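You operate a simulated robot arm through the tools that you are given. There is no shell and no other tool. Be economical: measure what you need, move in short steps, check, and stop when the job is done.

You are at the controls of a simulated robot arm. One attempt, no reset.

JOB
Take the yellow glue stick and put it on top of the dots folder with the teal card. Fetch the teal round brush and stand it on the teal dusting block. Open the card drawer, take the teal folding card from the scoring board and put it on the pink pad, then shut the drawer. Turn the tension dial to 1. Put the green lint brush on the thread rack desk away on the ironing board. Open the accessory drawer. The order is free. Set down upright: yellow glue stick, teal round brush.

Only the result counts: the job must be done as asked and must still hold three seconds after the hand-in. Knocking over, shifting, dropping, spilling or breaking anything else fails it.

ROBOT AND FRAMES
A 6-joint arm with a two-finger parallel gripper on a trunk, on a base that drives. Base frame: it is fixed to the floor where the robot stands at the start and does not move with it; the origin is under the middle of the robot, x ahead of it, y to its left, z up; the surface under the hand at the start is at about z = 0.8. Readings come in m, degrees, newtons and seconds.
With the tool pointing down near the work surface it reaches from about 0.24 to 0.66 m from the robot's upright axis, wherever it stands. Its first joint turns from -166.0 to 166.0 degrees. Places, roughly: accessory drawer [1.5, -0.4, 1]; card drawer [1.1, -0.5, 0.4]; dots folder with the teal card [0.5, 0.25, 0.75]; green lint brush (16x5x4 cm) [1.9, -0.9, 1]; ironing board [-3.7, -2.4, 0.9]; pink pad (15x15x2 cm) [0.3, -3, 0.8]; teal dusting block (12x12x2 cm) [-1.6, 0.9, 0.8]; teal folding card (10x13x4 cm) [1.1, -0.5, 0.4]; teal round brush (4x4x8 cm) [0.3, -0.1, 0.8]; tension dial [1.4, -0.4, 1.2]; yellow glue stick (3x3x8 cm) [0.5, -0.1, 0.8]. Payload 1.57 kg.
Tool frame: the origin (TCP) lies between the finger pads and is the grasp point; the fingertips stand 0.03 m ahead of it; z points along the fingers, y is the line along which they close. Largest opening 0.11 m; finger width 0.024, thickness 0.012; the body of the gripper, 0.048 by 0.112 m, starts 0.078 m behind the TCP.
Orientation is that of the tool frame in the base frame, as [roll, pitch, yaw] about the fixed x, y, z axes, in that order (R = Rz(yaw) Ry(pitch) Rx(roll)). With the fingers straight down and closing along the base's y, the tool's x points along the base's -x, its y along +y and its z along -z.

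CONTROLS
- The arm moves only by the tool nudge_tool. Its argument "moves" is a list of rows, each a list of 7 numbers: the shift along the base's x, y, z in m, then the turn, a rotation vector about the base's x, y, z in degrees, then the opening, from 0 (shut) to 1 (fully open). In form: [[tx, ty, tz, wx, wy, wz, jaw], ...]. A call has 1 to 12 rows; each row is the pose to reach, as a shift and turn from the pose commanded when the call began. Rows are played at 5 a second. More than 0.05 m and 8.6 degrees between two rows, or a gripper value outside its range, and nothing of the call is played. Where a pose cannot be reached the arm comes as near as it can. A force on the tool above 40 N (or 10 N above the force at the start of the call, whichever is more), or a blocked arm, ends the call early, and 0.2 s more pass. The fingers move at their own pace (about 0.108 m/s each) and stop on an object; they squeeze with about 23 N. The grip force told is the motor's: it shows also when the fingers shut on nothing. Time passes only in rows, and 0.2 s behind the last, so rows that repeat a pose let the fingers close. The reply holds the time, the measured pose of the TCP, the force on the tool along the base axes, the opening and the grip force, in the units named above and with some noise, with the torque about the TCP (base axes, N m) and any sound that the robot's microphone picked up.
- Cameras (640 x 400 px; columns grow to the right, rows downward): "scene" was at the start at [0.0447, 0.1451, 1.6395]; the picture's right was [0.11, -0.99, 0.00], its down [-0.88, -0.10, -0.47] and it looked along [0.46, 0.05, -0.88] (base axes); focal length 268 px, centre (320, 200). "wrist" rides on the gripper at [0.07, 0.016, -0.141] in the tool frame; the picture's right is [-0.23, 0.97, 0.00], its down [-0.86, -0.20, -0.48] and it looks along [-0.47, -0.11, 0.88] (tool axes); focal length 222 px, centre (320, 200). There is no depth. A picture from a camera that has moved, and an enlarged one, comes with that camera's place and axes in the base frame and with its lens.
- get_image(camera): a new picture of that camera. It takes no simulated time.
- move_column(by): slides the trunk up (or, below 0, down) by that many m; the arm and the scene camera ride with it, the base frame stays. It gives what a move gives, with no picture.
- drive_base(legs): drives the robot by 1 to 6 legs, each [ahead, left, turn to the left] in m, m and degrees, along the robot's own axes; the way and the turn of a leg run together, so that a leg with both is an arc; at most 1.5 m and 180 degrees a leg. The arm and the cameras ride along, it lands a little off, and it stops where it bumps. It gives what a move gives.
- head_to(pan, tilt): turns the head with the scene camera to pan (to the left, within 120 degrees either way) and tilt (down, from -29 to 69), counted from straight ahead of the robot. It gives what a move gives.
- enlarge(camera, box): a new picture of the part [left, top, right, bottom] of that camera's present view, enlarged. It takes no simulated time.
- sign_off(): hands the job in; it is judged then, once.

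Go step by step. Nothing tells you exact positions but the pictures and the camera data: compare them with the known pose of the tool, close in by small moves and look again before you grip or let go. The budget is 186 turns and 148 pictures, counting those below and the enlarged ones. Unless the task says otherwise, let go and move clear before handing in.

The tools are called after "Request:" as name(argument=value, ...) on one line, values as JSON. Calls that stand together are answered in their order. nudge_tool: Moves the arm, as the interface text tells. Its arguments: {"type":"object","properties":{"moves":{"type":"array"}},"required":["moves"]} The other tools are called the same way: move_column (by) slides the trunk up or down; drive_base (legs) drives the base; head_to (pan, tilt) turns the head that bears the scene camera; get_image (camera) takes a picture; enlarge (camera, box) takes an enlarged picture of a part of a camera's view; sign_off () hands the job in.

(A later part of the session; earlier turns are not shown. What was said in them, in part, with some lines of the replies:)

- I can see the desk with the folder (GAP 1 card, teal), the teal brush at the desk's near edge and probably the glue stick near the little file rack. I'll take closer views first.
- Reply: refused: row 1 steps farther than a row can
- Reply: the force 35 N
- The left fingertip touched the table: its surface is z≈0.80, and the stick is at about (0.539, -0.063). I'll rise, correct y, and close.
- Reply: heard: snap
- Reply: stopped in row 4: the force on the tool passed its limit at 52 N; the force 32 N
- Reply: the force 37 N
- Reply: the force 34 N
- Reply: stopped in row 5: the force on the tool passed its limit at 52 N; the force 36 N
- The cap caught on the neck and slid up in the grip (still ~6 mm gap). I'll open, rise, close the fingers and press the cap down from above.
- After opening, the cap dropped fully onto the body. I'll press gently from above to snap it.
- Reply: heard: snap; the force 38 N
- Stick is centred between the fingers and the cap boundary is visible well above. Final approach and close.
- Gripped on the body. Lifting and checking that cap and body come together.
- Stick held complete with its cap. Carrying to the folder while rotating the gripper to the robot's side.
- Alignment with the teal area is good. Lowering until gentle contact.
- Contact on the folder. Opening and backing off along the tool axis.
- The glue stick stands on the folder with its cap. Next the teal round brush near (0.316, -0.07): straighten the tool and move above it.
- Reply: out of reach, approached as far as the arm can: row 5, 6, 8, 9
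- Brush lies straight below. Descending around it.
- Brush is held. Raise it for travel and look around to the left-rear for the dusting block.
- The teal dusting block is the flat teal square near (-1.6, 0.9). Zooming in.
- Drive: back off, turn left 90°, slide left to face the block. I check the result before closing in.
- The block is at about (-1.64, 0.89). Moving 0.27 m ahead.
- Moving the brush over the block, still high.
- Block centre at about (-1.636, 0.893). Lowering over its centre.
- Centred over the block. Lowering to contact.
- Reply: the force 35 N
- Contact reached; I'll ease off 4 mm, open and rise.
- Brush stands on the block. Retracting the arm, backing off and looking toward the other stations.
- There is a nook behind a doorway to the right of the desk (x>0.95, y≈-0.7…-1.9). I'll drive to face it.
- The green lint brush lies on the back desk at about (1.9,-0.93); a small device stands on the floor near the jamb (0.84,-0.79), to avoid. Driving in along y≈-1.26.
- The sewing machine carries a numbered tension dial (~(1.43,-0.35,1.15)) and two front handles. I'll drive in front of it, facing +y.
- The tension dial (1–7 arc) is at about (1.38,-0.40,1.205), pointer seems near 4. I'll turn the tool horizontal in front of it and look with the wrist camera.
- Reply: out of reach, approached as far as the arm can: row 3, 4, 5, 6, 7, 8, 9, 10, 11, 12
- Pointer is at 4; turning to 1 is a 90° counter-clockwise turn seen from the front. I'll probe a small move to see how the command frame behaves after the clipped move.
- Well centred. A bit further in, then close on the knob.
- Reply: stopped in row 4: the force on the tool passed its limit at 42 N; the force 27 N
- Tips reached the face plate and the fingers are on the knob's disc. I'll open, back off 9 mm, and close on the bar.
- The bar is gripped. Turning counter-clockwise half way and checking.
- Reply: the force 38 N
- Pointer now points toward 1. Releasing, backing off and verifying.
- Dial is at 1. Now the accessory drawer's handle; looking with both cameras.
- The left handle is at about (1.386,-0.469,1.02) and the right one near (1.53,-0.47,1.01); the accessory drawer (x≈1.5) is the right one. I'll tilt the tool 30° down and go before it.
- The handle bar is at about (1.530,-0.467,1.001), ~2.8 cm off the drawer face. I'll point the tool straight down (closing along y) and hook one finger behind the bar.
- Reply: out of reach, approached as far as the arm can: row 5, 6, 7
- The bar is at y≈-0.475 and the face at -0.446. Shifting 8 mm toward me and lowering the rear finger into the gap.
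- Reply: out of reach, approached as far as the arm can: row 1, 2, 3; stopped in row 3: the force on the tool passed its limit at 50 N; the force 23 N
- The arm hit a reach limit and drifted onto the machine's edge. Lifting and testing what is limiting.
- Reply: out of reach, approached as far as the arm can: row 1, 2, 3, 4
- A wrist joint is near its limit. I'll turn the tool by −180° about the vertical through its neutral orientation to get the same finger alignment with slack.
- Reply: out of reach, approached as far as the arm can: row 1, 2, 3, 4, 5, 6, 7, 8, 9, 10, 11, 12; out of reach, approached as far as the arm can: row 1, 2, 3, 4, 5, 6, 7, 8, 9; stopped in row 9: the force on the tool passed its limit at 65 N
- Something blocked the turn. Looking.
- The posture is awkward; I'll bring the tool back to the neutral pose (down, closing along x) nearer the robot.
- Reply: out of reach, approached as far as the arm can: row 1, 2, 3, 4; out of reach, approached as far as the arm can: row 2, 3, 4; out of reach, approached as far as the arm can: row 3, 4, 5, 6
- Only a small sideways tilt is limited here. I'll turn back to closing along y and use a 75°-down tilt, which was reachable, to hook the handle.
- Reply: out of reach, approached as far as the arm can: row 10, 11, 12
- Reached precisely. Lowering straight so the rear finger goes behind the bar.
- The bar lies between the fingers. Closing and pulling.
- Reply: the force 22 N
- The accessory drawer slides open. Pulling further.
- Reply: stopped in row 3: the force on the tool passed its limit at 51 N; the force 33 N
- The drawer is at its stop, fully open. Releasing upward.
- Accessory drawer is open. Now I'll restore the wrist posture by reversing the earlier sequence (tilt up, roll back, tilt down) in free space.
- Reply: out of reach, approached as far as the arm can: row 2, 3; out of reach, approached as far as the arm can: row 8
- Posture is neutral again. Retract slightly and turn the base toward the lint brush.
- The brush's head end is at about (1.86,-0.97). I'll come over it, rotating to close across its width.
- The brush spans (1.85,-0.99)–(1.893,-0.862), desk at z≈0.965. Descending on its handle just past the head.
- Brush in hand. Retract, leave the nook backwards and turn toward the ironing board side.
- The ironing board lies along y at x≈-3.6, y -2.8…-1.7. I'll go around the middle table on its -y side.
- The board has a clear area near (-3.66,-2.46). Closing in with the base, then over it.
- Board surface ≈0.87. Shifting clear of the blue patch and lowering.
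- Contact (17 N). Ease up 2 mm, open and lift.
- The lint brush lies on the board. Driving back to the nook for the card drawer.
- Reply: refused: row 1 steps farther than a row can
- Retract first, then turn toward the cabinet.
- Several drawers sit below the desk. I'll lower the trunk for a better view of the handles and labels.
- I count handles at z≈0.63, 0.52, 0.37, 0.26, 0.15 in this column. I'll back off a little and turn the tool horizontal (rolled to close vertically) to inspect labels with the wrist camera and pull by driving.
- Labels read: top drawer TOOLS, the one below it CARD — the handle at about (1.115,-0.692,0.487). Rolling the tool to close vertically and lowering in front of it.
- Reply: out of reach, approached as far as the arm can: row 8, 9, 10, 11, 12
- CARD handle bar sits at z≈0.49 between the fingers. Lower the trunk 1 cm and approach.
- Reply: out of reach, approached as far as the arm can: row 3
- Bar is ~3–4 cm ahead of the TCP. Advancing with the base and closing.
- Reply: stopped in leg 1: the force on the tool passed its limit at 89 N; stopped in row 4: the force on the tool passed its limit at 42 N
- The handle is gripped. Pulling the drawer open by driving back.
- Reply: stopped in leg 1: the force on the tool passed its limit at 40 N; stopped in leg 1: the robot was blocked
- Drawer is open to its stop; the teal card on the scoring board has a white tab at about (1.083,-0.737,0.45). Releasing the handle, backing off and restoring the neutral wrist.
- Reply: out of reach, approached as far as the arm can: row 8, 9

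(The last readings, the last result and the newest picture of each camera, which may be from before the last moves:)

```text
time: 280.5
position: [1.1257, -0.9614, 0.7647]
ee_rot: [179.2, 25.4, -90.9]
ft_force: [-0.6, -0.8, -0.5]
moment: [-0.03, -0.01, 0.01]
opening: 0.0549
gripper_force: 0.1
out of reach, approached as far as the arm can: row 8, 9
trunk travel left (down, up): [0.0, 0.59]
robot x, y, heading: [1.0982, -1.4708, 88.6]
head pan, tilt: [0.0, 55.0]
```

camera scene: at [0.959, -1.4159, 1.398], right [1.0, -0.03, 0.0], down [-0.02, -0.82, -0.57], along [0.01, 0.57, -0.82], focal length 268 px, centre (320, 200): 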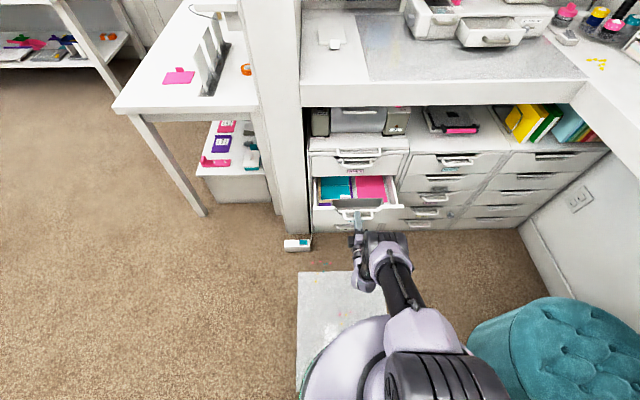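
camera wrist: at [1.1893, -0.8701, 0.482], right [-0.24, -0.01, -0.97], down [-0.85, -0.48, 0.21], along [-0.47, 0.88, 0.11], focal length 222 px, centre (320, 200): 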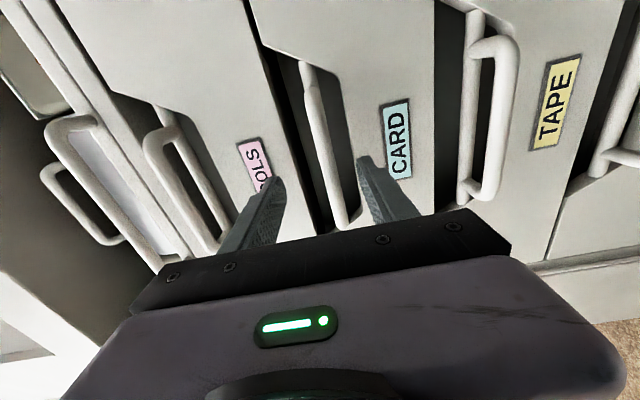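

Tilt of 25° is what I want. Drive ahead to bring the tool over the drawer.

Request:
drive_base(legs=[[0.18, 0.02, 0]])

Request:
get_image(camera="wrist")

Request:
enlarge(camera="scene", box=[300, 130, 460, 290])

```text
time: 282.0
position: [1.1095, -0.7825, 0.7642]
ee_rot: [179.2, 25.3, -90.8]
ft_force: [-1.2, 1.0, -0.4]
moment: [0.01, 0.02, -0.01]
opening: 0.0549
gripper_force: 0.1
trunk travel left (down, up): [0.0, 0.59]
robot x, y, heading: [1.0802, -1.2928, 88.5]
head pan, tilt: [0.0, 55.0]
```

```text
20 pictures are left
camera wrist: at [1.0934, -0.9062, 0.8644], right [-0.97, 0.21, 0.11], down [0.21, 0.57, 0.8], along [0.11, 0.8, -0.59], focal length 222 px, centre (320, 200)
```

wrist: 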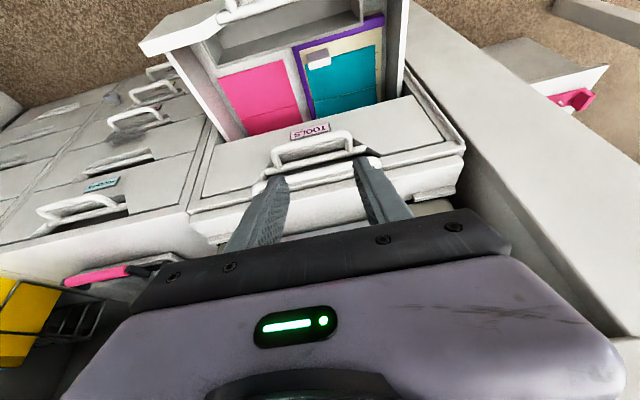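

```text
2.50 times, centred on (380, 210) of scene
camera zoom: at [0.9439, -1.2384, 1.398], right [1.0, -0.03, 0.0], down [-0.02, -0.82, -0.57], along [0.01, 0.57, -0.82], focal length 669 px, centre (170, 175)
```

zoom: 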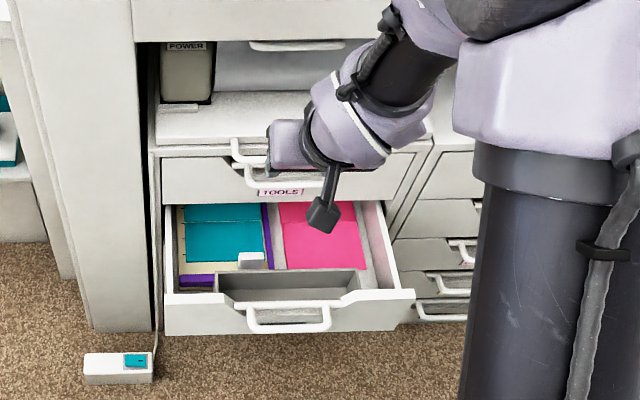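

Triangulated tab: (1.087,-0.7315,0.42). Lowering in front of it to z 0.50.

Request:
nudge_tool(moves=[[-0.004, 0, -0.045, 0, 0, 0, 0.55], [-0.008, 0, -0.09, 0, 0, 0, 0.55], [-0.012, 0, -0.135, 0, 0, 0, 0.55], [-0.016, 0, -0.18, 0, 0, 0, 0.55], [-0.02, 0.0, -0.222, 0, 0, 0, 0.55], [-0.0225, 0.002, -0.26, 0, 0, 0, 0.55]])

Request:
get_image(camera="wrist")

```text
time: 283.4
position: [1.0881, -0.7741, 0.5127]
ee_rot: [179.2, 26.4, -90.5]
ft_force: [0.9, 1.9, 26.7]
moment: [-0.38, -1.12, 0.06]
opening: 0.0613
gripper_force: 0.0
trunk travel left (down, up): [0.0, 0.59]
robot x, y, heading: [1.0786, -1.293, 88.8]
head pan, tilt: [0.0, 55.0]
stopped in row 6: the force on the tool passed its limit at 72 N (the readings are from after the stop); the commanded pose is now the measured one
```

```text
18 pictures are left
camera wrist: at [1.0709, -0.8998, 0.6106], right [-0.97, 0.21, 0.11], down [0.21, 0.55, 0.81], along [0.1, 0.81, -0.58], focal length 222 px, centre (320, 200)
```

wrist: 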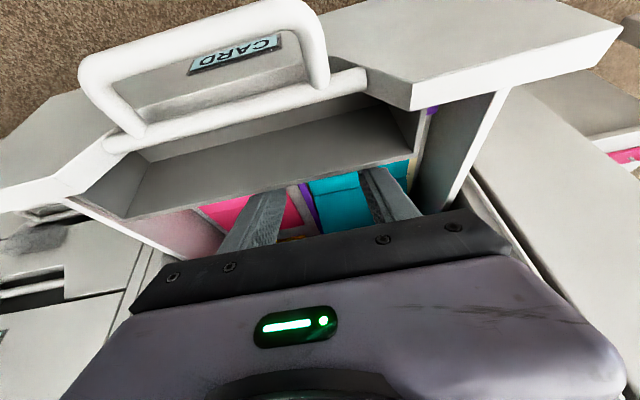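

A finger rests on the compartment wall. Raising, moving forward past it, and descending again.

Request:
nudge_tool(moves=[[0, 0, 0.015, 0, 0, 0, 0.5], [0, 0.012, 0.025, 0, 0, 0, 0.5], [0, 0.03, 0.025, 0, 0, 0, 0.5], [0, 0.035, 0.01, 0, 0, 0, 0.5], [0, 0.036, -0.01, 0, 0, 0, 0.5], [0, 0.036, -0.02, 0, 0, 0, 0.5]])

Request:
get_image(camera="wrist")

Request:
enlarge(camera="scene", box=[330, 180, 430, 260])

```text
time: 284.8
position: [1.0874, -0.7392, 0.4912]
ee_rot: [179.2, 26.1, -90.5]
ft_force: [0.4, 0.5, -0.2]
moment: [-0.01, 0.02, -0.01]
opening: 0.055
gripper_force: 0.1
trunk travel left (down, up): [0.0, 0.59]
robot x, y, heading: [1.0786, -1.2909, 88.7]
head pan, tilt: [0.0, 55.0]
```

```text
17 pictures are left
camera wrist: at [1.0712, -0.8647, 0.5893], right [-0.97, 0.21, 0.11], down [0.21, 0.56, 0.8], along [0.1, 0.8, -0.58], focal length 222 px, centre (320, 200)
```

wrist: 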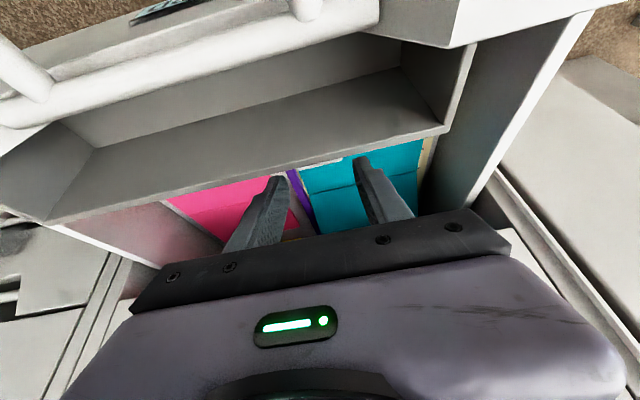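

```text
5.00 times, centred on (380, 220) of scene
camera zoom: at [0.9439, -1.2383, 1.398], right [1.0, -0.03, 0.0], down [-0.02, -0.82, -0.57], along [0.01, 0.57, -0.82], focal length 1338 px, centre (20, 100)
```

zoom: 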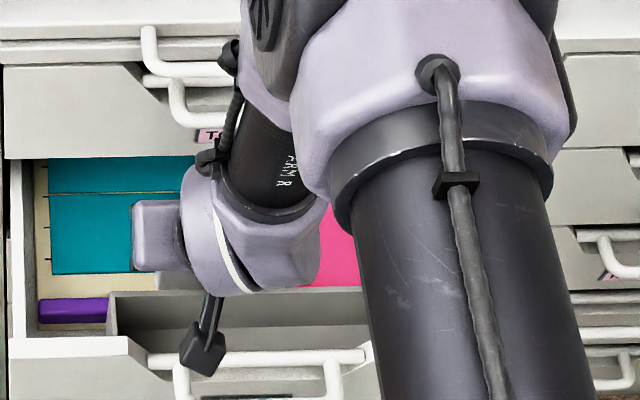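

Request:
nudge_tool(moves=[[0, 0.001, -0.01, -4, 0, 0, 0.5], [0, 0.001, -0.02, -8, 0, 0, 0.5], [0, 0.001, -0.03, -8, 0, 0, 0.5], [0, 0.001, -0.04, -8, 0, 0, 0.5], [0, 0.001, -0.046, -8, 0, 0, 0.5]])

Request:
get_image(camera="wrist")

```text
time: 285.8
position: [1.0859, -0.7323, 0.4577]
ee_rot: [179.3, 19.0, -90.5]
ft_force: [1.8, 3.5, 22.1]
moment: [0.08, -0.69, -0.2]
opening: 0.0551
gripper_force: 0.1
trunk travel left (down, up): [0.0, 0.59]
robot x, y, heading: [1.0863, -1.2911, 88.4]
head pan, tilt: [0.0, 55.0]
stopped in row 5: the force on the tool passed its limit at 51 N (the readings are from after the stop); the commanded pose is now the measured one
```

```text
15 pictures are left
camera wrist: at [1.0706, -0.8442, 0.5711], right [-0.97, 0.22, 0.09], down [0.21, 0.65, 0.73], along [0.1, 0.73, -0.68], focal length 222 px, centre (320, 200)
```

wrist: 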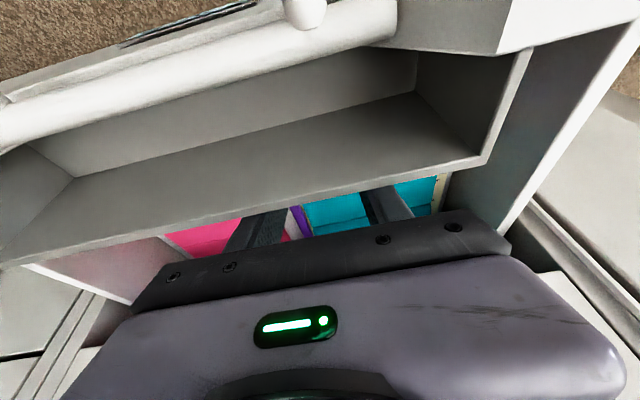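

The right fingertip touches the board's rail at z≈0.43, while the tab should rise to ~0.45. Easing up slightly and closing to test for the tab.

Request:
nudge_tool(moves=[[0, 0, 0.002, 0, 0, 0, 0.5], [0, 0, 0.002, 0, 0, 0, 0.3], [0, 0, 0.002, 0, 0, 0, 0.1], [0, 0, 0.002, 0, 0, 0, 0], [0, 0, 0.002, 0, 0, 0, 0]])

```text
time: 287.0
position: [1.0861, -0.7357, 0.4577]
ee_rot: [179.4, 18.5, -90.6]
ft_force: [-0.9, -3.1, 14.6]
moment: [-0.11, -0.4, -0.1]
opening: 0.0389
gripper_force: 22.9
trunk travel left (down, up): [0.0, 0.59]
robot x, y, heading: [1.081, -1.2904, 88.4]
head pan, tilt: [0.0, 55.0]
```

The tab is gripped (3.9 cm). Lifting gently by 7 cm.

Request:
nudge_tool(moves=[[0, 0, 0.01, 0, 0, 0, 0], [0, 0, 0.022, 0, 0, 0, 0], [0, -0.002, 0.034, 0, 0, 0, 0], [0, -0.004, 0.046, 0, 0, 0, 0], [0, -0.006, 0.058, 0, 0, 0, 0], [0, -0.008, 0.07, 0, 0, 0, 0]])

Request:
enlarge(camera="scene", box=[310, 150, 450, 270])

```text
time: 288.4
position: [1.0865, -0.743, 0.5283]
ee_rot: [179.3, 18.6, -90.6]
ft_force: [0.4, 0.2, -0.5]
moment: [-0.03, -0.02, 0.01]
opening: 0.0388
gripper_force: 22.0
trunk travel left (down, up): [0.0, 0.59]
robot x, y, heading: [1.0858, -1.2917, 88.4]
head pan, tilt: [0.0, 55.0]
```

```text
3.33 times, centred on (380, 210) of scene
camera zoom: at [0.9439, -1.2383, 1.398], right [1.0, -0.03, 0.0], down [-0.02, -0.82, -0.57], along [0.01, 0.57, -0.82], focal length 892 px, centre (120, 167)
```

zoom: 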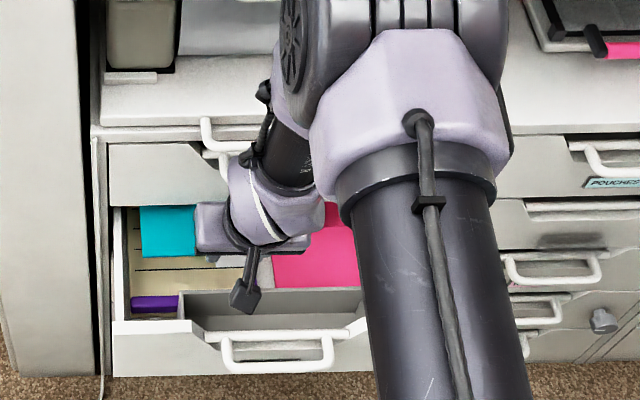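

Card is free of the board. Pulling it back under the TOOLS drawer edge, then up.

Request:
nudge_tool(moves=[[0, -0.015, 0.008, 0, 0, 0, 0], [0, -0.035, 0.009, 0, 0, 0, 0], [0, -0.055, 0.01, 0, 0, 0, 0], [0, -0.075, 0.012, 0, 0, 0, 0], [0, -0.095, 0.015, 0, 0, 0, 0], [0, -0.11, 0.02, 0, 0, 0, 0], [0, -0.12, 0.05, 0, 0, 0, 0], [0, -0.13, 0.09, 0, 0, 0, 0], [0, -0.14, 0.13, 0, 0, 0, 0]])

Request:
get_image(camera="scene")

```text
time: 290.4
position: [1.0874, -0.8822, 0.6576]
ee_rot: [179.4, 18.5, -90.7]
ft_force: [0.6, -1.1, 0.3]
moment: [-0.14, -0.02, 0.04]
opening: 0.0389
gripper_force: 23.4
trunk travel left (down, up): [0.0, 0.59]
robot x, y, heading: [1.0815, -1.2921, 88.6]
head pan, tilt: [0.0, 55.0]
```

```text
13 pictures are left
camera scene: at [0.9439, -1.2385, 1.3981], right [1.0, -0.03, 0.0], down [-0.02, -0.82, -0.57], along [0.01, 0.57, -0.82], focal length 268 px, centre (320, 200)
```

scene: 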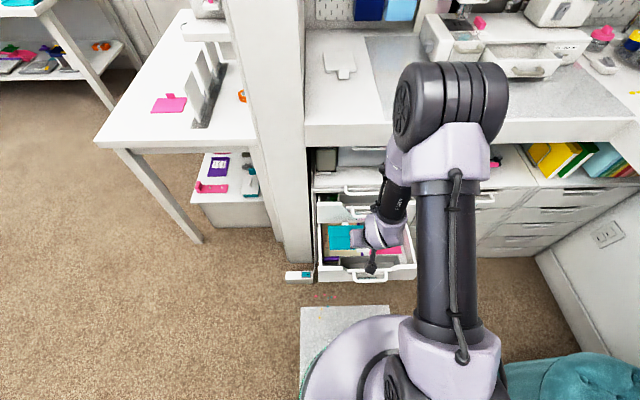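

Card in hand. Raise the trunk, tuck in, leave the nook and look toward the pad's desk.

Request:
move_column(by=0.35)

Request:
nudge_tool(moves=[[0, -0.03, 0.02, 0, 0, 0, 0], [0, -0.05, 0.04, 0, 0, 0, 0], [0, -0.06, 0.06, 0, 0, 0, 0]])

Request:
drive_base(legs=[[0, 0, -88.6], [-1.3, 0, 0], [0, 0, -80]])

Request:
head_to(pan=15, tilt=28)

Request:
get_image(camera="scene")

```text
time: 293.9
position: [1.087, -0.8819, 1.0075]
ee_rot: [179.3, 18.5, -90.6]
ft_force: [0.6, 0.0, -0.5]
moment: [-0.04, -0.02, -0.02]
opening: 0.0389
gripper_force: 23.1
trunk travel left (down, up): [-0.35, 0.24]
robot x, y, heading: [1.0818, -1.2907, 88.4]
head pan, tilt: [0.0, 55.0]
```

```text
time: 294.7
position: [1.0874, -0.9325, 1.0666]
ee_rot: [179.2, 18.6, -90.6]
ft_force: [0.4, 0.1, -0.1]
moment: [-0.02, 0.0, -0.01]
opening: 0.0386
gripper_force: 22.9
out of reach, approached as far as the arm can: row 3
trunk travel left (down, up): [-0.35, 0.24]
robot x, y, heading: [1.0834, -1.2914, 88.7]
head pan, tilt: [0.0, 55.0]
```

```text
time: 308.4
position: [-0.1694, -1.592, 1.0652]
ee_rot: [179.4, 18.5, 98.8]
ft_force: [0.2, -0.1, -0.3]
moment: [-0.01, 0.03, 0.02]
opening: 0.0387
gripper_force: 23.2
trunk travel left (down, up): [-0.35, 0.24]
robot x, y, heading: [-0.2208, -1.2364, -82.2]
head pan, tilt: [0.0, 55.0]
```

```text
time: 309.4
position: [-0.1698, -1.5914, 1.0652]
ee_rot: [179.3, 18.5, 98.8]
ft_force: [-0.3, -0.4, -0.4]
moment: [-0.01, -0.02, -0.03]
opening: 0.0388
gripper_force: 22.7
trunk travel left (down, up): [-0.35, 0.24]
robot x, y, heading: [-0.2192, -1.2347, -82.1]
head pan, tilt: [15.0, 28.0]
```

```text
12 pictures are left
camera scene: at [-0.0486, -1.282, 1.7871], right [-0.92, -0.39, 0.0], down [-0.18, 0.43, -0.88], along [0.34, -0.81, -0.47], focal length 268 px, centre (320, 200)
```

scene: 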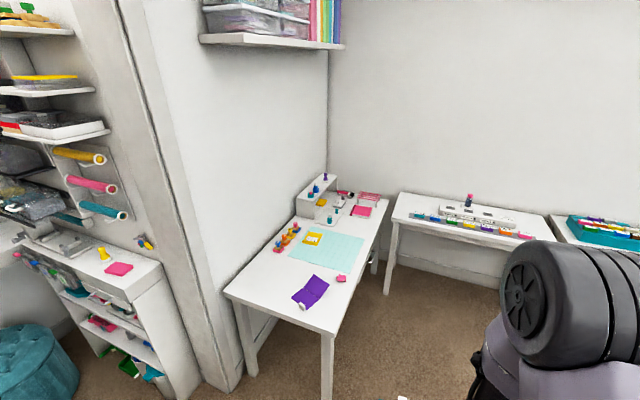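

The pink pad is at about (0.336,-2.954) on the left desk. I'll slide alongside the desk facing +x.

Request:
drive_base(legs=[[0, 0, 82.2], [-0.08, 0, 0], [0, -1.38, 0]])

Request:
head_to(pan=-30, tilt=45)

Request:
get_image(camera="scene")

```text
time: 320.4
position: [0.08, -2.6017, 1.0667]
ee_rot: [179.4, 18.6, -177.8]
ft_force: [-0.5, -0.4, -0.1]
moment: [0.02, 0.05, -0.02]
opening: 0.0387
gripper_force: 22.3
trunk travel left (down, up): [-0.35, 0.24]
robot x, y, heading: [-0.2794, -2.6099, 1.3]
head pan, tilt: [15.0, 28.0]
```

```text
time: 321.5
position: [0.0811, -2.6008, 1.0656]
ee_rot: [179.3, 18.5, -177.7]
ft_force: [0.5, 0.3, 0.0]
moment: [-0.01, 0.0, -0.01]
opening: 0.0387
gripper_force: 23.1
trunk travel left (down, up): [-0.35, 0.24]
robot x, y, heading: [-0.2801, -2.6078, 1.4]
head pan, tilt: [-30.0, 45.0]
```

```text
11 pictures are left
camera scene: at [-0.2308, -2.5123, 1.7614], right [-0.48, -0.88, 0.0], down [-0.62, 0.34, -0.71], along [0.62, -0.34, -0.71], focal length 268 px, centre (320, 200)
```

scene: 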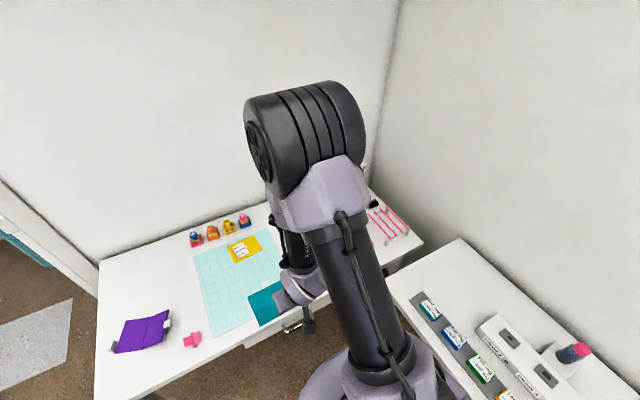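

Request:
drive_base(legs=[[0.13, 0.01, -1.4]])

Request:
nudge_tool(moves=[[0.008, -0.035, 0.0, 0, 0, 0, 0], [0.016, -0.075, 0, 0, 0, 0, 0], [0.024, -0.115, 0, 0, 0, 0, 0], [0.032, -0.155, 0, 0, 0, 0, 0], [0.04, -0.195, 0, 0, 0, 0, 0], [0.048, -0.235, 0, 0, 0, 0, 0], [0.056, -0.275, 0, 0, 0, 0, 0], [0.063, -0.315, 0, 0, 0, 0, 0], [0.07, -0.345, 0, 0, 0, 0, 0]])

Request:
get_image(camera="wrist")

Request:
get_image(camera="scene")

```text
time: 322.8
position: [0.2115, -2.5977, 1.0649]
ee_rot: [179.2, 18.4, -179.3]
ft_force: [0.6, 0.1, 0.1]
moment: [-0.03, 0.04, -0.02]
opening: 0.0389
gripper_force: 23.1
trunk travel left (down, up): [-0.35, 0.24]
robot x, y, heading: [-0.1514, -2.6003, 0.1]
head pan, tilt: [-30.0, 45.0]
```

```text
time: 324.8
position: [0.2808, -2.944, 1.0662]
ee_rot: [179.3, 18.4, -179.2]
ft_force: [0.8, 0.1, 0.0]
moment: [-0.01, 0.06, -0.02]
opening: 0.0389
gripper_force: 23.3
trunk travel left (down, up): [-0.35, 0.24]
robot x, y, heading: [-0.149, -2.599, -0.0]
head pan, tilt: [-30.0, 45.0]
```

```text
10 pictures are left
camera wrist: at [0.1689, -2.9313, 1.1797], right [0.2, 0.98, 0.08], down [0.66, -0.2, 0.72], along [0.72, -0.09, -0.69], focal length 222 px, centre (320, 200)
```

wrist: 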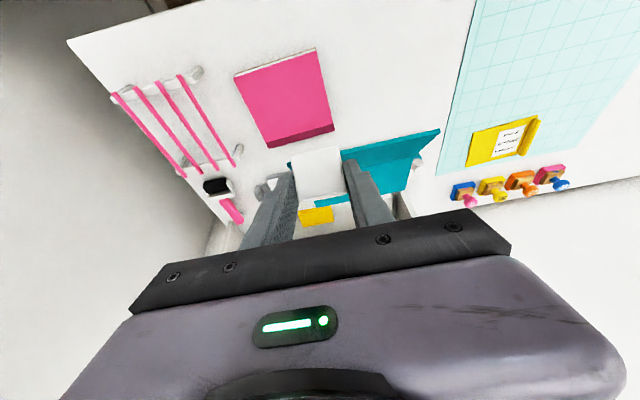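

```text
9 pictures are left
camera scene: at [-0.0986, -2.5029, 1.7614], right [-0.5, -0.87, 0.0], down [-0.61, 0.35, -0.71], along [0.61, -0.35, -0.71], focal length 268 px, centre (320, 200)
```

scene: 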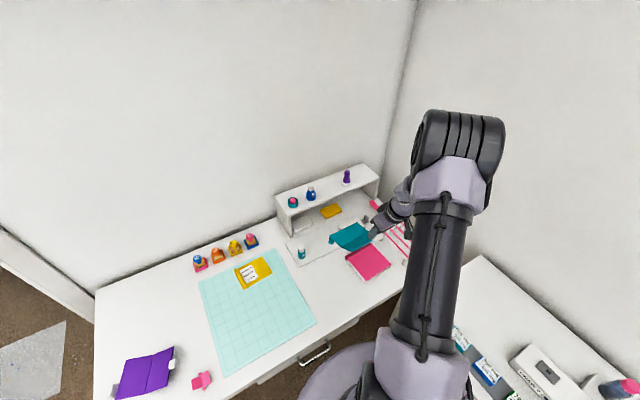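

Pad centre ≈(0.308,-2.971); the card centre is ≈(+0.045,+0.036) from the TCP. Moving over and lowering.

Request:
nudge_tool(moves=[[-0.008, -0.03, 0, 0, 0, 0, 0], [-0.018, -0.063, -0.01, 0, 0, 0, 0], [-0.018, -0.063, -0.055, 0, 0, 0, 0], [-0.018, -0.063, -0.1, 0, 0, 0, 0], [-0.018, -0.063, -0.145, 0, 0, 0, 0], [-0.018, -0.063, -0.165, 0, 0, 0, 0]])

Request:
get_image(camera="wrist")

```text
time: 326.2
position: [0.264, -3.0083, 0.9013]
ee_rot: [179.4, 18.5, -179.1]
ft_force: [0.2, 0.5, -1.0]
moment: [-0.02, 0.04, 0.01]
opening: 0.0388
gripper_force: 23.1
trunk travel left (down, up): [-0.35, 0.24]
robot x, y, heading: [-0.1535, -2.5984, 0.0]
head pan, tilt: [-30.0, 45.0]
```

```text
8 pictures are left
camera wrist: at [0.1512, -2.9946, 1.0147], right [0.2, 0.98, 0.08], down [0.66, -0.2, 0.72], along [0.72, -0.09, -0.69], focal length 222 px, centre (320, 200)
```

wrist: 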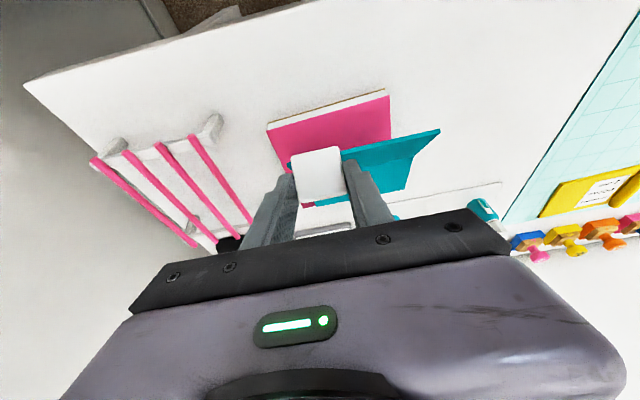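

The pad top is actually lower (z≈0.75), centre ≈(0.349,-2.99). Adjusting and lowering further.

Request:
nudge_tool(moves=[[0.02, -0.008, 0, 0, 0, 0, 0], [0.039, -0.017, 0, 0, 0, 0, 0], [0.039, -0.017, -0.04, 0, 0, 0, 0], [0.039, -0.017, -0.08, 0, 0, 0, 0]])

Request:
nudge_tool(moves=[[0, 0, -0.006, 0, 0, 0, 0], [0, 0, -0.012, 0, 0, 0, 0], [0, 0, -0.017, 0, 0, 0, 0]])

Request:
get_image(camera="wrist")

```text
time: 327.2
position: [0.3019, -3.0244, 0.8189]
ee_rot: [179.3, 18.5, -179.1]
ft_force: [-2.5, -1.4, 7.2]
moment: [-0.27, -0.38, -0.23]
opening: 0.0392
gripper_force: 23.0
trunk travel left (down, up): [-0.35, 0.24]
robot x, y, heading: [-0.1504, -2.5974, -0.1]
head pan, tilt: [-30.0, 45.0]
```

```text
time: 327.9
position: [0.3015, -3.0226, 0.8133]
ee_rot: [179.7, 18.9, -179.0]
ft_force: [-11.6, 9.5, 30.8]
moment: [-0.01, 0.4, -0.03]
opening: 0.0396
gripper_force: 23.3
trunk travel left (down, up): [-0.35, 0.24]
robot x, y, heading: [-0.1535, -2.5959, -0.1]
head pan, tilt: [-30.0, 45.0]
stopped in row 3: the force on the tool passed its limit at 50 N (the readings are from after the stop); the commanded pose is now the measured one
```

```text
7 pictures are left
camera wrist: at [0.1893, -3.0103, 0.926], right [0.2, 0.98, 0.08], down [0.66, -0.19, 0.73], along [0.73, -0.09, -0.68], focal length 222 px, centre (320, 200)
```

wrist: 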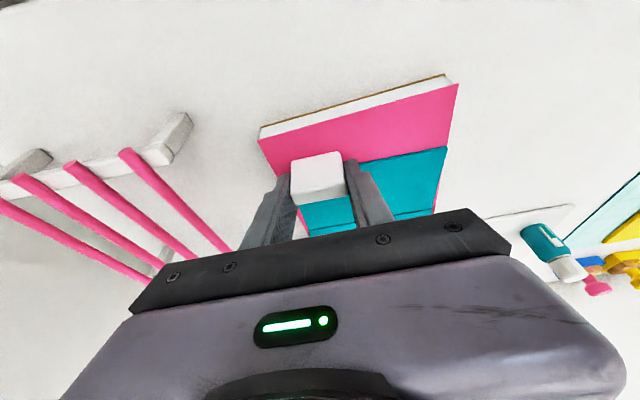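

The card lies on the pad. Easing off, opening and retreating along the tool axis.

Request:
nudge_tool(moves=[[0, 0, 0.003, 0, 0, 0, 0], [0, 0, 0.003, 0, 0, 0, 0.45], [0, 0, 0.003, 0, 0, 0, 0.5], [0, 0, 0.003, 0, 0, 0, 0.5], [-0.01, 0, 0.035, 0, 0, 0, 0.5], [-0.022, 0, 0.075, 0, 0, 0, 0.5], [-0.035, 0, 0.115, 0, 0, 0, 0.5], [-0.045, 0.01, 0.155, 0, 0, 0, 0.5], [-0.05, 0.05, 0.18, 0, 0, 0, 0.5], [-0.055, 0.09, 0.19, 0, 0, 0, 0.5]])

Request:
get_image(camera="wrist")

```text
time: 330.1
position: [0.2476, -2.9348, 0.9978]
ee_rot: [179.6, 18.6, -179.1]
ft_force: [0.4, 0.3, -0.3]
moment: [0.02, -0.02, -0.02]
opening: 0.0552
gripper_force: 0.0
trunk travel left (down, up): [-0.35, 0.24]
robot x, y, heading: [-0.15, -2.6015, -0.1]
head pan, tilt: [-30.0, 45.0]
```

```text
6 pictures are left
camera wrist: at [0.1354, -2.9208, 1.1112], right [0.2, 0.98, 0.08], down [0.66, -0.19, 0.73], along [0.72, -0.09, -0.68], focal length 222 px, centre (320, 200)
```

wrist: 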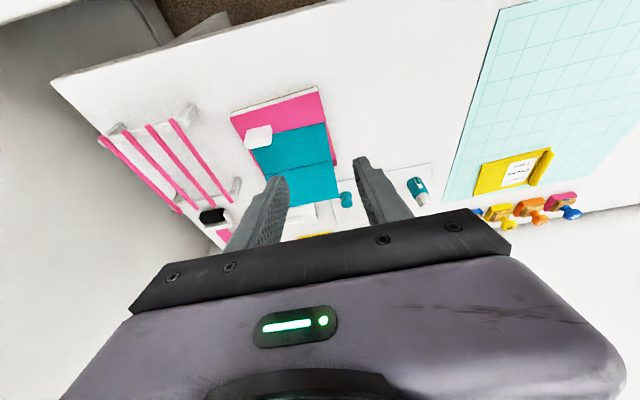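

The card looks shifted toward the far side of the pad; zooming to judge.

Request:
enlarge(camera="wrist", box=[210, 70, 370, 220])

```text
2.67 times, centred on (290, 145) of wrist
camera zoom: at [0.1354, -2.9208, 1.1112], right [0.2, 0.98, 0.08], down [0.66, -0.19, 0.73], along [0.72, -0.09, -0.68], focal length 592 px, centre (400, 347)
```

zoom: 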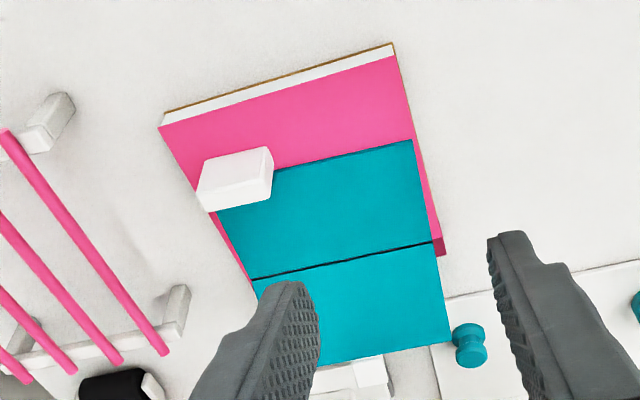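

The card's centre sits at the pad's far edge, so I'll regrip the tab and bring the card 5.5 cm nearer.

Request:
nudge_tool(moves=[[0.005, -0.04, -0.01, 0, 0, 0, 0.5], [0.01, -0.08, -0.035, 0, 0, 0, 0.5], [0.02, -0.09, -0.075, 0, 0, 0, 0.5], [0.033, -0.09, -0.115, 0, 0, 0, 0.5], [0.045, -0.09, -0.155, 0, 0, 0, 0.5], [0.055, -0.09, -0.187, 0, 0, 0, 0.5], [0.055, -0.09, -0.187, 0, 0, 0, 0.2], [0.055, -0.09, -0.187, 0, 0, 0, 0], [0.055, -0.09, -0.187, 0, 0, 0, 0], [0.055, -0.09, -0.187, 0, 0, 0, 0]])

Request:
nudge_tool(moves=[[0, 0, 0.01, 0, 0, 0, 0], [0, 0, 0.02, 0, 0, 0, 0], [-0.02, 0, 0.02, 0, 0, 0, 0], [-0.04, 0, 0.02, 0, 0, 0, 0], [-0.054, -0.002, 0.02, 0, 0, 0, 0], [-0.054, -0.002, 0.012, 0, 0, 0, 0], [-0.054, -0.002, 0.006, 0, 0, 0, 0], [-0.054, -0.002, 0.002, 0, 0, 0, 0]])

```text
time: 332.3
position: [0.3017, -3.0273, 0.813]
ee_rot: [179.7, 18.8, -179.0]
ft_force: [3.3, -4.0, 21.3]
moment: [-0.23, -0.36, -0.1]
opening: 0.0393
gripper_force: 23.1
trunk travel left (down, up): [-0.35, 0.24]
robot x, y, heading: [-0.148, -2.6009, -0.1]
head pan, tilt: [-30.0, 45.0]
```

```text
time: 334.1
position: [0.25, -3.0272, 0.8125]
ee_rot: [179.5, 18.6, -179.1]
ft_force: [0.1, -0.3, 0.0]
moment: [0.01, 0.04, -0.02]
opening: 0.0389
gripper_force: 23.2
trunk travel left (down, up): [-0.35, 0.24]
robot x, y, heading: [-0.1483, -2.5998, -0.1]
head pan, tilt: [-30.0, 45.0]
```

Request:
nudge_tool(moves=[[0, 0, -0.002, 0, 0, 0, 0], [0, 0, -0.004, 0, 0, 0, 0], [0, 0, -0.006, 0, 0, 0, 0]])

```text
time: 334.9
position: [0.2494, -3.0275, 0.811]
ee_rot: [179.7, 19.0, -179.1]
ft_force: [-0.7, 1.0, 33.7]
moment: [0.09, -0.61, 0.07]
opening: 0.0395
gripper_force: 22.9
trunk travel left (down, up): [-0.35, 0.24]
robot x, y, heading: [-0.1464, -2.5989, -0.0]
head pan, tilt: [-30.0, 45.0]
```

Request:
nudge_tool(moves=[[0, 0, 0.004, 0, 0, 0, 0], [0, 0, 0.004, 0, 0, 0, 0.45], [0, 0, 0.004, 0, 0, 0, 0.5], [0, 0, 0.004, 0, 0, 0, 0.5], [-0.01, 0, 0.035, 0, 0, 0, 0.5], [-0.022, 0, 0.075, 0, 0, 0, 0.5], [-0.035, 0, 0.115, 0, 0, 0, 0.5], [-0.045, 0.01, 0.155, 0, 0, 0, 0.5], [-0.05, 0.05, 0.18, 0, 0, 0, 0.5], [-0.055, 0.09, 0.19, 0, 0, 0, 0.5]])

Request:
enlarge(camera="wrist", box=[210, 70, 390, 240])

```text
time: 337.1
position: [0.1919, -2.9334, 0.9984]
ee_rot: [179.6, 18.6, -179.1]
ft_force: [0.4, 0.3, -0.7]
moment: [-0.01, -0.01, 0.01]
opening: 0.0551
gripper_force: 0.0
trunk travel left (down, up): [-0.35, 0.24]
robot x, y, heading: [-0.1508, -2.5995, 0.1]
head pan, tilt: [-30.0, 45.0]
```

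```text
2.35 times, centred on (300, 155) of wrist
camera zoom: at [0.0811, -2.9217, 1.1124], right [0.2, 0.98, 0.08], down [0.66, -0.19, 0.73], along [0.72, -0.09, -0.68], focal length 523 px, centre (367, 306)
```

zoom: 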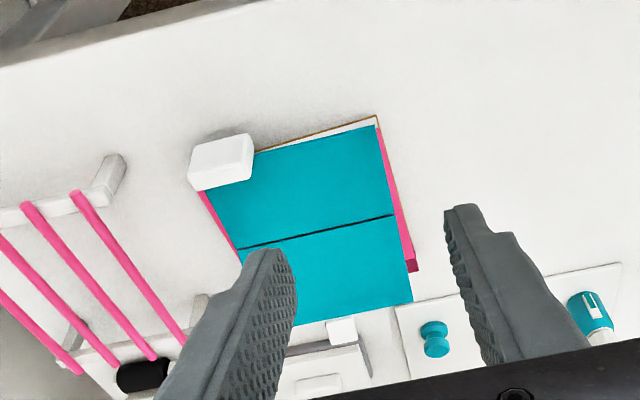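

The card now sits squarely on the pad. Re-centre the arm and drive back to shut the card drawer.

Request:
nudge_tool(moves=[[0.005, 0.04, 0.01, 0, 0, 0, 0.3], [0.01, 0.085, 0.02, 0, 0, 0, 0.1], [0.015, 0.13, 0.03, 0, 0, 0, 0], [0.02, 0.175, 0.04, 0, 0, 0, 0], [0.025, 0.22, 0.05, 0, 0, 0, 0], [0.03, 0.265, 0.05, 0, 0, 0, 0], [0.03, 0.31, 0.05, 0, 0, 0, 0], [0.03, 0.335, 0.05, 0, 0, 0, 0]])

Request:
drive_base(legs=[[-0.1, 0, 0], [0, 1.31, 0], [1.32, 0, 0]])

```text
time: 338.9
position: [0.2249, -2.6, 1.0483]
ee_rot: [179.5, 18.6, -179.2]
ft_force: [0.2, 0.1, 0.6]
moment: [-0.02, 0.01, 0.02]
opening: 0.0
gripper_force: 21.7
trunk travel left (down, up): [-0.35, 0.24]
robot x, y, heading: [-0.1508, -2.5979, -0.4]
head pan, tilt: [-30.0, 45.0]
```

```text
time: 352.5
position: [1.4665, -1.2914, 1.0483]
ee_rot: [179.6, 18.6, -177.7]
ft_force: [0.3, -0.4, 0.4]
moment: [0.01, 0.01, 0.0]
opening: 0.0001
gripper_force: 21.6
trunk travel left (down, up): [-0.35, 0.24]
robot x, y, heading: [1.0965, -1.3012, 1.3]
head pan, tilt: [-30.0, 45.0]
```

Request:
drive_base(legs=[[0, 0, 88], [-0.12, 0, 0]])

Request:
move_column(by=-0.35)

Request:
nudge_tool(moves=[[0, 0.03, -0.02, 0, 0, 0, 0], [0, 0.06, -0.05, 0, 0, 0, 0], [0, 0.08, -0.09, 0, 0, 0, 0], [0, 0.08, -0.13, 0, 0, 0, 0], [0, 0.08, -0.17, 0, 0, 0, 0], [0, 0.08, -0.21, 0, 0, 0, 0], [0, 0.08, -0.225, 0, 0, 0, 0]])

Request:
head_to(pan=0, tilt=55)

Request:
enlarge(camera="scene", box=[280, 120, 460, 270])

```text
time: 357.4
position: [1.098, -1.0438, 1.0491]
ee_rot: [179.5, 18.7, -90.3]
ft_force: [-0.5, 0.7, -0.1]
moment: [-0.01, 0.03, 0.01]
opening: 0.0
gripper_force: 21.5
trunk travel left (down, up): [-0.35, 0.24]
robot x, y, heading: [1.0896, -1.4221, 88.8]
head pan, tilt: [-30.0, 45.0]
```

```text
time: 360.8
position: [1.0983, -1.0437, 0.6983]
ee_rot: [179.4, 18.7, -90.3]
ft_force: [0.0, 1.3, 0.3]
moment: [-0.01, -0.03, -0.02]
opening: 0.0
gripper_force: 21.3
trunk travel left (down, up): [0.0, 0.59]
robot x, y, heading: [1.0894, -1.4202, 89.0]
head pan, tilt: [-30.0, 45.0]
```

```text
time: 362.2
position: [1.0974, -0.9552, 0.5135]
ee_rot: [179.4, 19.6, -90.1]
ft_force: [0.4, -0.1, -0.2]
moment: [-0.04, -0.03, 0.0]
opening: 0.0002
gripper_force: 21.8
trunk travel left (down, up): [0.0, 0.59]
robot x, y, heading: [1.0877, -1.417, 88.9]
head pan, tilt: [-30.0, 45.0]
stopped in row 6: the force on the tool passed its limit at 92 N (the readings are from after the stop); the commanded pose is now the measured one
```

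```text
time: 363.1
position: [1.096, -0.9559, 0.5147]
ee_rot: [179.5, 19.7, -90.1]
ft_force: [-0.3, -0.1, -0.1]
moment: [-0.01, 0.05, 0.02]
opening: 0.0
gripper_force: 21.0
trunk travel left (down, up): [0.0, 0.59]
robot x, y, heading: [1.0897, -1.421, 88.8]
head pan, tilt: [0.0, 55.0]
```

```text
2.67 times, centred on (370, 195) of scene
camera zoom: at [0.9511, -1.365, 1.398], right [1.0, -0.02, 0.0], down [-0.02, -0.82, -0.57], along [0.01, 0.57, -0.82], focal length 714 px, centre (187, 213)
```

zoom: 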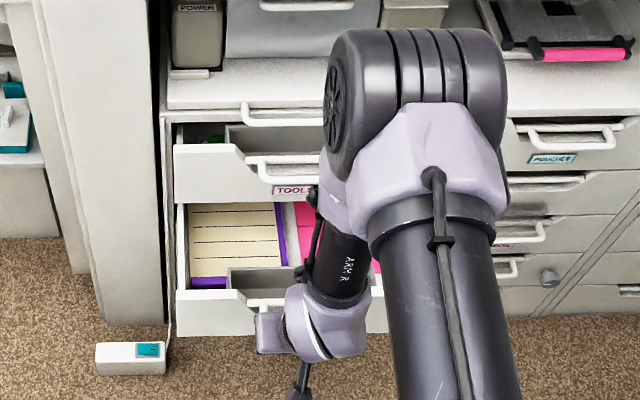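

The TOOLS drawer above has come out a bit too, so both must be shut. First push TOOLS closed with closed fingers at z≈0.56–0.6, using the base.

Request:
nudge_tool(moves=[[0, 0.0, 0.03, 0, 0, 0, 0], [0, 0.02, 0.06, 0, 0, 0, 0], [0.003, 0.05, 0.073, 0, 0, 0, 0], [0.006, 0.085, 0.073, 0, 0, 0, 0]])

Request:
drive_base(legs=[[0.1, 0, 0]])

```text
time: 364.1
position: [1.1027, -0.8712, 0.5865]
ee_rot: [179.5, 19.7, -90.1]
ft_force: [-0.2, -0.1, 0.1]
moment: [0.01, 0.01, -0.01]
opening: 0.0
gripper_force: 21.1
trunk travel left (down, up): [0.0, 0.59]
robot x, y, heading: [1.0897, -1.4159, 88.7]
head pan, tilt: [0.0, 55.0]
```

```text
time: 365.3
position: [1.1045, -0.7733, 0.5849]
ee_rot: [179.5, 19.7, -90.1]
ft_force: [0.2, 0.1, -0.2]
moment: [-0.01, 0.0, 0.0]
opening: 0.0
gripper_force: 21.7
trunk travel left (down, up): [0.0, 0.59]
robot x, y, heading: [1.0941, -1.3203, 88.8]
head pan, tilt: [0.0, 55.0]
```

Request:
drive_base(legs=[[0.03, 0, 0]])

Request:
drive_base(legs=[[0.03, 0, 0]])

```text
time: 366.1
position: [1.106, -0.7438, 0.5857]
ee_rot: [179.5, 19.8, -90.2]
ft_force: [0.1, 0.2, -0.7]
moment: [-0.02, 0.03, 0.0]
opening: 0.0001
gripper_force: 21.5
trunk travel left (down, up): [0.0, 0.59]
robot x, y, heading: [1.0912, -1.2888, 88.6]
head pan, tilt: [0.0, 55.0]
```

```text
time: 367.0
position: [1.1045, -0.7232, 0.5873]
ee_rot: [179.5, 19.5, -90.2]
ft_force: [0.6, -5.1, 6.5]
moment: [0.52, -0.09, -0.06]
opening: 0.0001
gripper_force: 21.7
trunk travel left (down, up): [0.0, 0.59]
robot x, y, heading: [1.0893, -1.2657, 88.8]
head pan, tilt: [0.0, 55.0]
stopped in leg 1: the force on the tool passed its limit at 88 N (the readings are from after the stop); the commanded pose is now the measured one
```

Hard stop reached. Backing off and checking the drawers.

Request:
drive_base(legs=[[-0.17, 0, 0]])

Request:
enlarge(camera="scene", box=[280, 120, 460, 270])

```text
time: 368.5
position: [1.1007, -0.8933, 0.5879]
ee_rot: [179.5, 19.4, -90.0]
ft_force: [0.3, -0.4, 1.0]
moment: [0.0, -0.02, 0.02]
opening: 0.0
gripper_force: 21.5
trunk travel left (down, up): [0.0, 0.59]
robot x, y, heading: [1.0887, -1.4372, 88.9]
head pan, tilt: [0.0, 55.0]
```

```text
2.67 times, centred on (370, 195) of scene
camera zoom: at [0.9507, -1.384, 1.398], right [1.0, -0.02, 0.0], down [-0.02, -0.82, -0.57], along [0.01, 0.57, -0.82], focal length 714 px, centre (187, 213)
```

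zoom: 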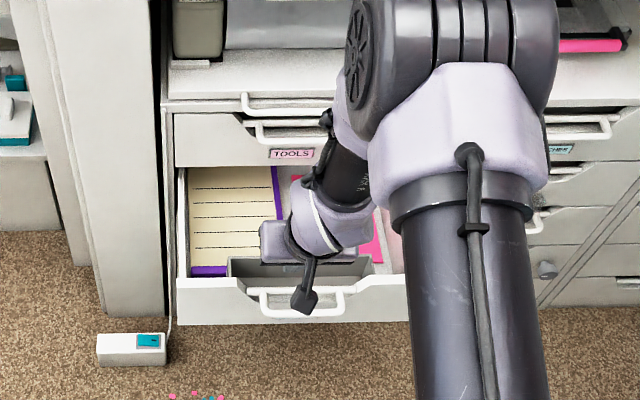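

TOOLS is shut. Now the CARD drawer: back 2 cm, lower the fingers to handle height, and push with the base.

Request:
drive_base(legs=[[-0.02, 0, 0]])

Request:
nudge_tool(moves=[[0, 0.003, -0.03, 0, 0, 0, 0], [0, 0.006, -0.06, 0, 0, 0, 0], [0, 0.008, -0.09, 0, 0, 0, 0], [0, 0.008, -0.112, 0, 0, 0, 0]])

Request:
drive_base(legs=[[0.1, 0, 0]])

```text
time: 369.3
position: [1.1001, -0.9137, 0.5865]
ee_rot: [179.5, 19.4, -90.0]
ft_force: [-0.5, 0.6, -0.4]
moment: [-0.01, -0.01, -0.04]
opening: 0.0
gripper_force: 21.4
trunk travel left (down, up): [0.0, 0.59]
robot x, y, heading: [1.0902, -1.4577, 88.7]
head pan, tilt: [0.0, 55.0]
```

```text
time: 370.1
position: [1.1026, -0.8946, 0.512]
ee_rot: [179.6, 20.8, -89.9]
ft_force: [-0.3, 4.6, -1.1]
moment: [0.09, 0.02, -0.04]
opening: 0.0
gripper_force: 21.5
trunk travel left (down, up): [0.0, 0.59]
robot x, y, heading: [1.0897, -1.4564, 89.0]
head pan, tilt: [0.0, 55.0]
stopped in row 3: the force on the tool passed its limit at 78 N (the readings are from after the stop); the commanded pose is now the measured one
```

```text
time: 371.2
position: [1.1052, -0.7982, 0.512]
ee_rot: [179.6, 20.7, -90.1]
ft_force: [0.4, 3.3, 0.2]
moment: [0.05, -0.04, -0.03]
opening: 0.0001
gripper_force: 21.8
trunk travel left (down, up): [0.0, 0.59]
robot x, y, heading: [1.0909, -1.3585, 89.0]
head pan, tilt: [0.0, 55.0]
```

Request:
enlarge(camera="scene", box=[290, 130, 440, 260])

```text
3.08 times, centred on (365, 195) of scene
camera zoom: at [0.9524, -1.3058, 1.3979], right [1.0, -0.02, 0.0], down [-0.02, -0.82, -0.57], along [0.01, 0.57, -0.82], focal length 823 px, centre (182, 215)
```

zoom: 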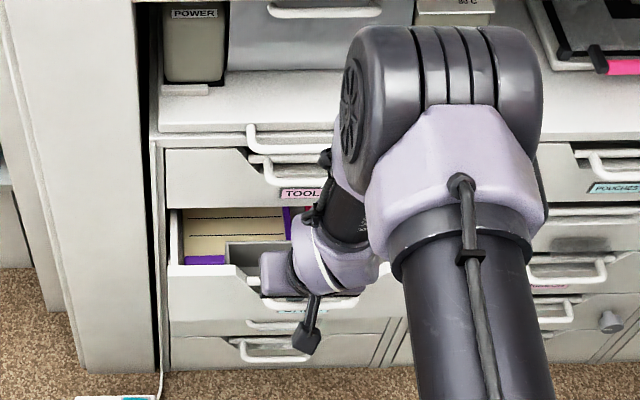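

The drawer is moving in with the fingers on its front. Continue pushing.

Request:
drive_base(legs=[[0.06, 0, 0]])

Request:
drive_base(legs=[[0.06, 0, 0]])

```text
time: 372.2
position: [1.1067, -0.7393, 0.5131]
ee_rot: [179.6, 20.7, -90.0]
ft_force: [0.2, 4.0, 0.8]
moment: [0.04, -0.03, -0.02]
opening: 0.0001
gripper_force: 21.2
trunk travel left (down, up): [0.0, 0.59]
robot x, y, heading: [1.0894, -1.3005, 88.6]
head pan, tilt: [0.0, 55.0]
```

```text
time: 373.0
position: [1.1072, -0.7262, 0.5123]
ee_rot: [179.4, 20.1, -90.1]
ft_force: [-0.2, -17.3, 27.2]
moment: [1.27, 0.17, 0.15]
opening: 0.0
gripper_force: 21.3
trunk travel left (down, up): [0.0, 0.59]
robot x, y, heading: [1.0891, -1.2779, 88.7]
head pan, tilt: [0.0, 55.0]
stopped in leg 1: the force on the tool passed its limit at 221 N (the readings are from after the stop); the commanded pose is now the measured one
```

Hard stop at the same relative depth as for TOOLS, so it should be closed. Backing straight off and verifying.

Request:
drive_base(legs=[[-0.17, 0, 0]])

Request:
nudge_tool(moves=[[0, -0.01, 0.03, 0, 0, 0, 0], [0, -0.02, 0.06, 0, 0, 0, 0], [0, -0.03, 0.1, 0, 0, 0, 0]])

Request:
enlarge(camera="scene", box=[290, 60, 470, 230])

```text
time: 374.8
position: [1.1063, -0.8928, 0.5119]
ee_rot: [179.6, 20.3, -90.4]
ft_force: [-0.1, -1.4, 8.2]
moment: [-0.15, 0.04, 0.0]
opening: 0.0
gripper_force: 21.1
trunk travel left (down, up): [0.0, 0.59]
robot x, y, heading: [1.0887, -1.453, 88.6]
head pan, tilt: [0.0, 55.0]
stopped in leg 1: the force on the tool passed its limit at 44 N (the readings are from after the stop); the commanded pose is now the measured one
```

```text
time: 375.6
position: [1.1048, -0.9231, 0.614]
ee_rot: [179.6, 20.2, -90.5]
ft_force: [-0.4, 1.3, -0.2]
moment: [0.02, -0.02, -0.01]
opening: 0.0
gripper_force: 21.3
trunk travel left (down, up): [0.0, 0.59]
robot x, y, heading: [1.0879, -1.4489, 88.7]
head pan, tilt: [0.0, 55.0]
```

```text
2.35 times, centred on (380, 145) of scene
camera zoom: at [0.9507, -1.3944, 1.398], right [1.0, -0.03, 0.0], down [-0.02, -0.82, -0.57], along [0.01, 0.57, -0.82], focal length 630 px, centre (179, 329)
```

zoom: 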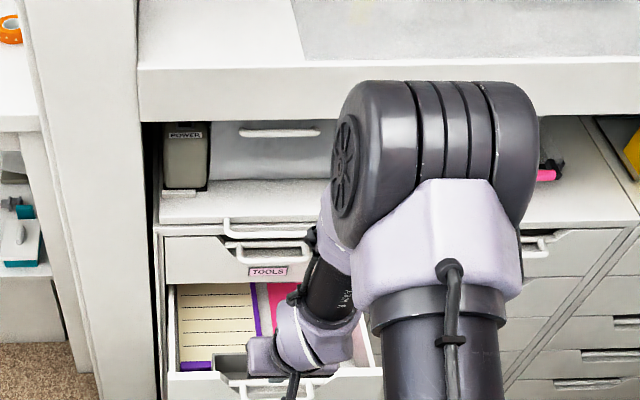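

The fingers had slipped behind the handle and pulled the drawer open again (no pictures remain). I'll push instead on the plain left part of the front, at x≈1.01, beside the handle.

Request:
nudge_tool(moves=[[-0.03, -0.01, 0, 0, 0, 0, 0], [-0.065, -0.015, 0, 0, 0, 0, 0], [-0.095, -0.015, 0, 0, 0, 0, 0], [-0.095, -0.015, -0.03, 0, 0, 0, 0], [-0.095, -0.015, -0.06, 0, 0, 0, 0], [-0.095, -0.015, -0.09, 0, 0, 0, 0], [-0.095, -0.015, -0.12, 0, 0, 0, 0], [-0.095, -0.015, -0.135, 0, 0, 0, 0]])

```text
time: 377.4
position: [1.0115, -0.9363, 0.4751]
ee_rot: [179.5, 20.1, -90.4]
ft_force: [0.1, 0.0, 0.3]
moment: [0.03, 0.04, 0.0]
opening: 0.0
gripper_force: 21.3
trunk travel left (down, up): [0.0, 0.59]
robot x, y, heading: [1.0864, -1.4517, 88.3]
head pan, tilt: [0.0, 55.0]
```

Clear in front of the panel. Pushing with the base.

Request:
drive_base(legs=[[0.08, 0, 0]])

Request:
drive_base(legs=[[0.08, 0, 0]])

```text
time: 378.4
position: [1.0132, -0.8574, 0.4757]
ee_rot: [179.5, 20.2, -90.5]
ft_force: [0.4, 0.3, 0.2]
moment: [0.03, -0.01, -0.01]
opening: 0.0001
gripper_force: 20.9
trunk travel left (down, up): [0.0, 0.59]
robot x, y, heading: [1.0926, -1.3725, 88.5]
head pan, tilt: [0.0, 55.0]
```

```text
time: 379.5
position: [1.0156, -0.779, 0.4761]
ee_rot: [179.5, 20.2, -90.4]
ft_force: [-1.1, -0.6, 0.7]
moment: [-0.02, 0.02, -0.02]
opening: 0.0
gripper_force: 21.2
trunk travel left (down, up): [0.0, 0.59]
robot x, y, heading: [1.0929, -1.2934, 88.6]
head pan, tilt: [0.0, 55.0]
```

Request:
drive_base(legs=[[0.05, 0, 0]])

Request:
drive_base(legs=[[0.04, 0, 0]])

```text
time: 380.4
position: [1.017, -0.7287, 0.4749]
ee_rot: [179.4, 20.3, -90.4]
ft_force: [-0.3, 0.9, -0.5]
moment: [0.02, -0.02, 0.02]
opening: 0.0
gripper_force: 20.9
trunk travel left (down, up): [0.0, 0.59]
robot x, y, heading: [1.0925, -1.2423, 88.4]
head pan, tilt: [0.0, 55.0]
```

```text
time: 381.4
position: [1.0182, -0.6986, 0.4705]
ee_rot: [179.7, 18.9, -90.6]
ft_force: [-0.8, -1.1, -0.5]
moment: [-0.04, 0.03, 0.0]
opening: 0.0
gripper_force: 21.3
trunk travel left (down, up): [0.0, 0.59]
robot x, y, heading: [1.0922, -1.1998, 88.5]
head pan, tilt: [0.0, 55.0]
stopped in leg 1: the force on the tool passed its limit at 68 N (the readings are from after the stop); the commanded pose is now the measured one
```

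Hard stop at the cabinet's face plane (tip y≈-0.68): drawer shut. Backing straight off, watching for any pull.

Request:
drive_base(legs=[[-0.1, 0, 0]])

Request:
drive_base(legs=[[-0.13, 0, 0]])

```text
time: 382.6
position: [1.0169, -0.798, 0.4723]
ee_rot: [179.7, 18.9, -90.7]
ft_force: [-0.9, -0.7, 0.6]
moment: [0.0, 0.02, 0.02]
opening: 0.0001
gripper_force: 21.0
trunk travel left (down, up): [0.0, 0.59]
robot x, y, heading: [1.094, -1.3011, 88.5]
head pan, tilt: [0.0, 55.0]
```

```text
time: 383.9
position: [1.0113, -0.93, 0.4706]
ee_rot: [179.7, 18.9, -90.5]
ft_force: [0.1, -0.2, 0.3]
moment: [0.01, 0.0, -0.03]
opening: 0.0001
gripper_force: 21.4
trunk travel left (down, up): [0.0, 0.59]
robot x, y, heading: [1.089, -1.4319, 88.3]
head pan, tilt: [0.0, 55.0]
```

No pull felt. I'll try one last picture if any remains.

Request:
enlarge(camera="scene", box=[290, 60, 470, 230])

```text
refused: no pictures are left
```

Request:
sign_off()

```text
The job is handed in.
```

I handed the job in. By that point all the steps should be done, but I ran out of pictures and never saw the card drawer closed.

- **Glue stick:** It stands upright on the dots folder with the teal card. I pulled its cap off by accident on the first grip and pressed it back on until it snapped.
- **Teal round brush:** It stands on the teal dusting block.
- **Teal folding card:** It lies on the pink pad. Its far edge runs slightly past the pad.
- **Card drawer:** I pushed it until it stopped at the cabinet face and backed off without feeling any pull. My first push had hooked the handle and pulled the drawer open again.
- **TOOLS drawer:** While I was working the card drawer, the TOOLS drawer above it slid partly open. I pushed it shut and it looked closed in a later picture.
- **Tension dial:** It points to 1.
- **Green lint brush:** It lies on the ironing board.
- **Accessory drawer:** It is open to its stop.
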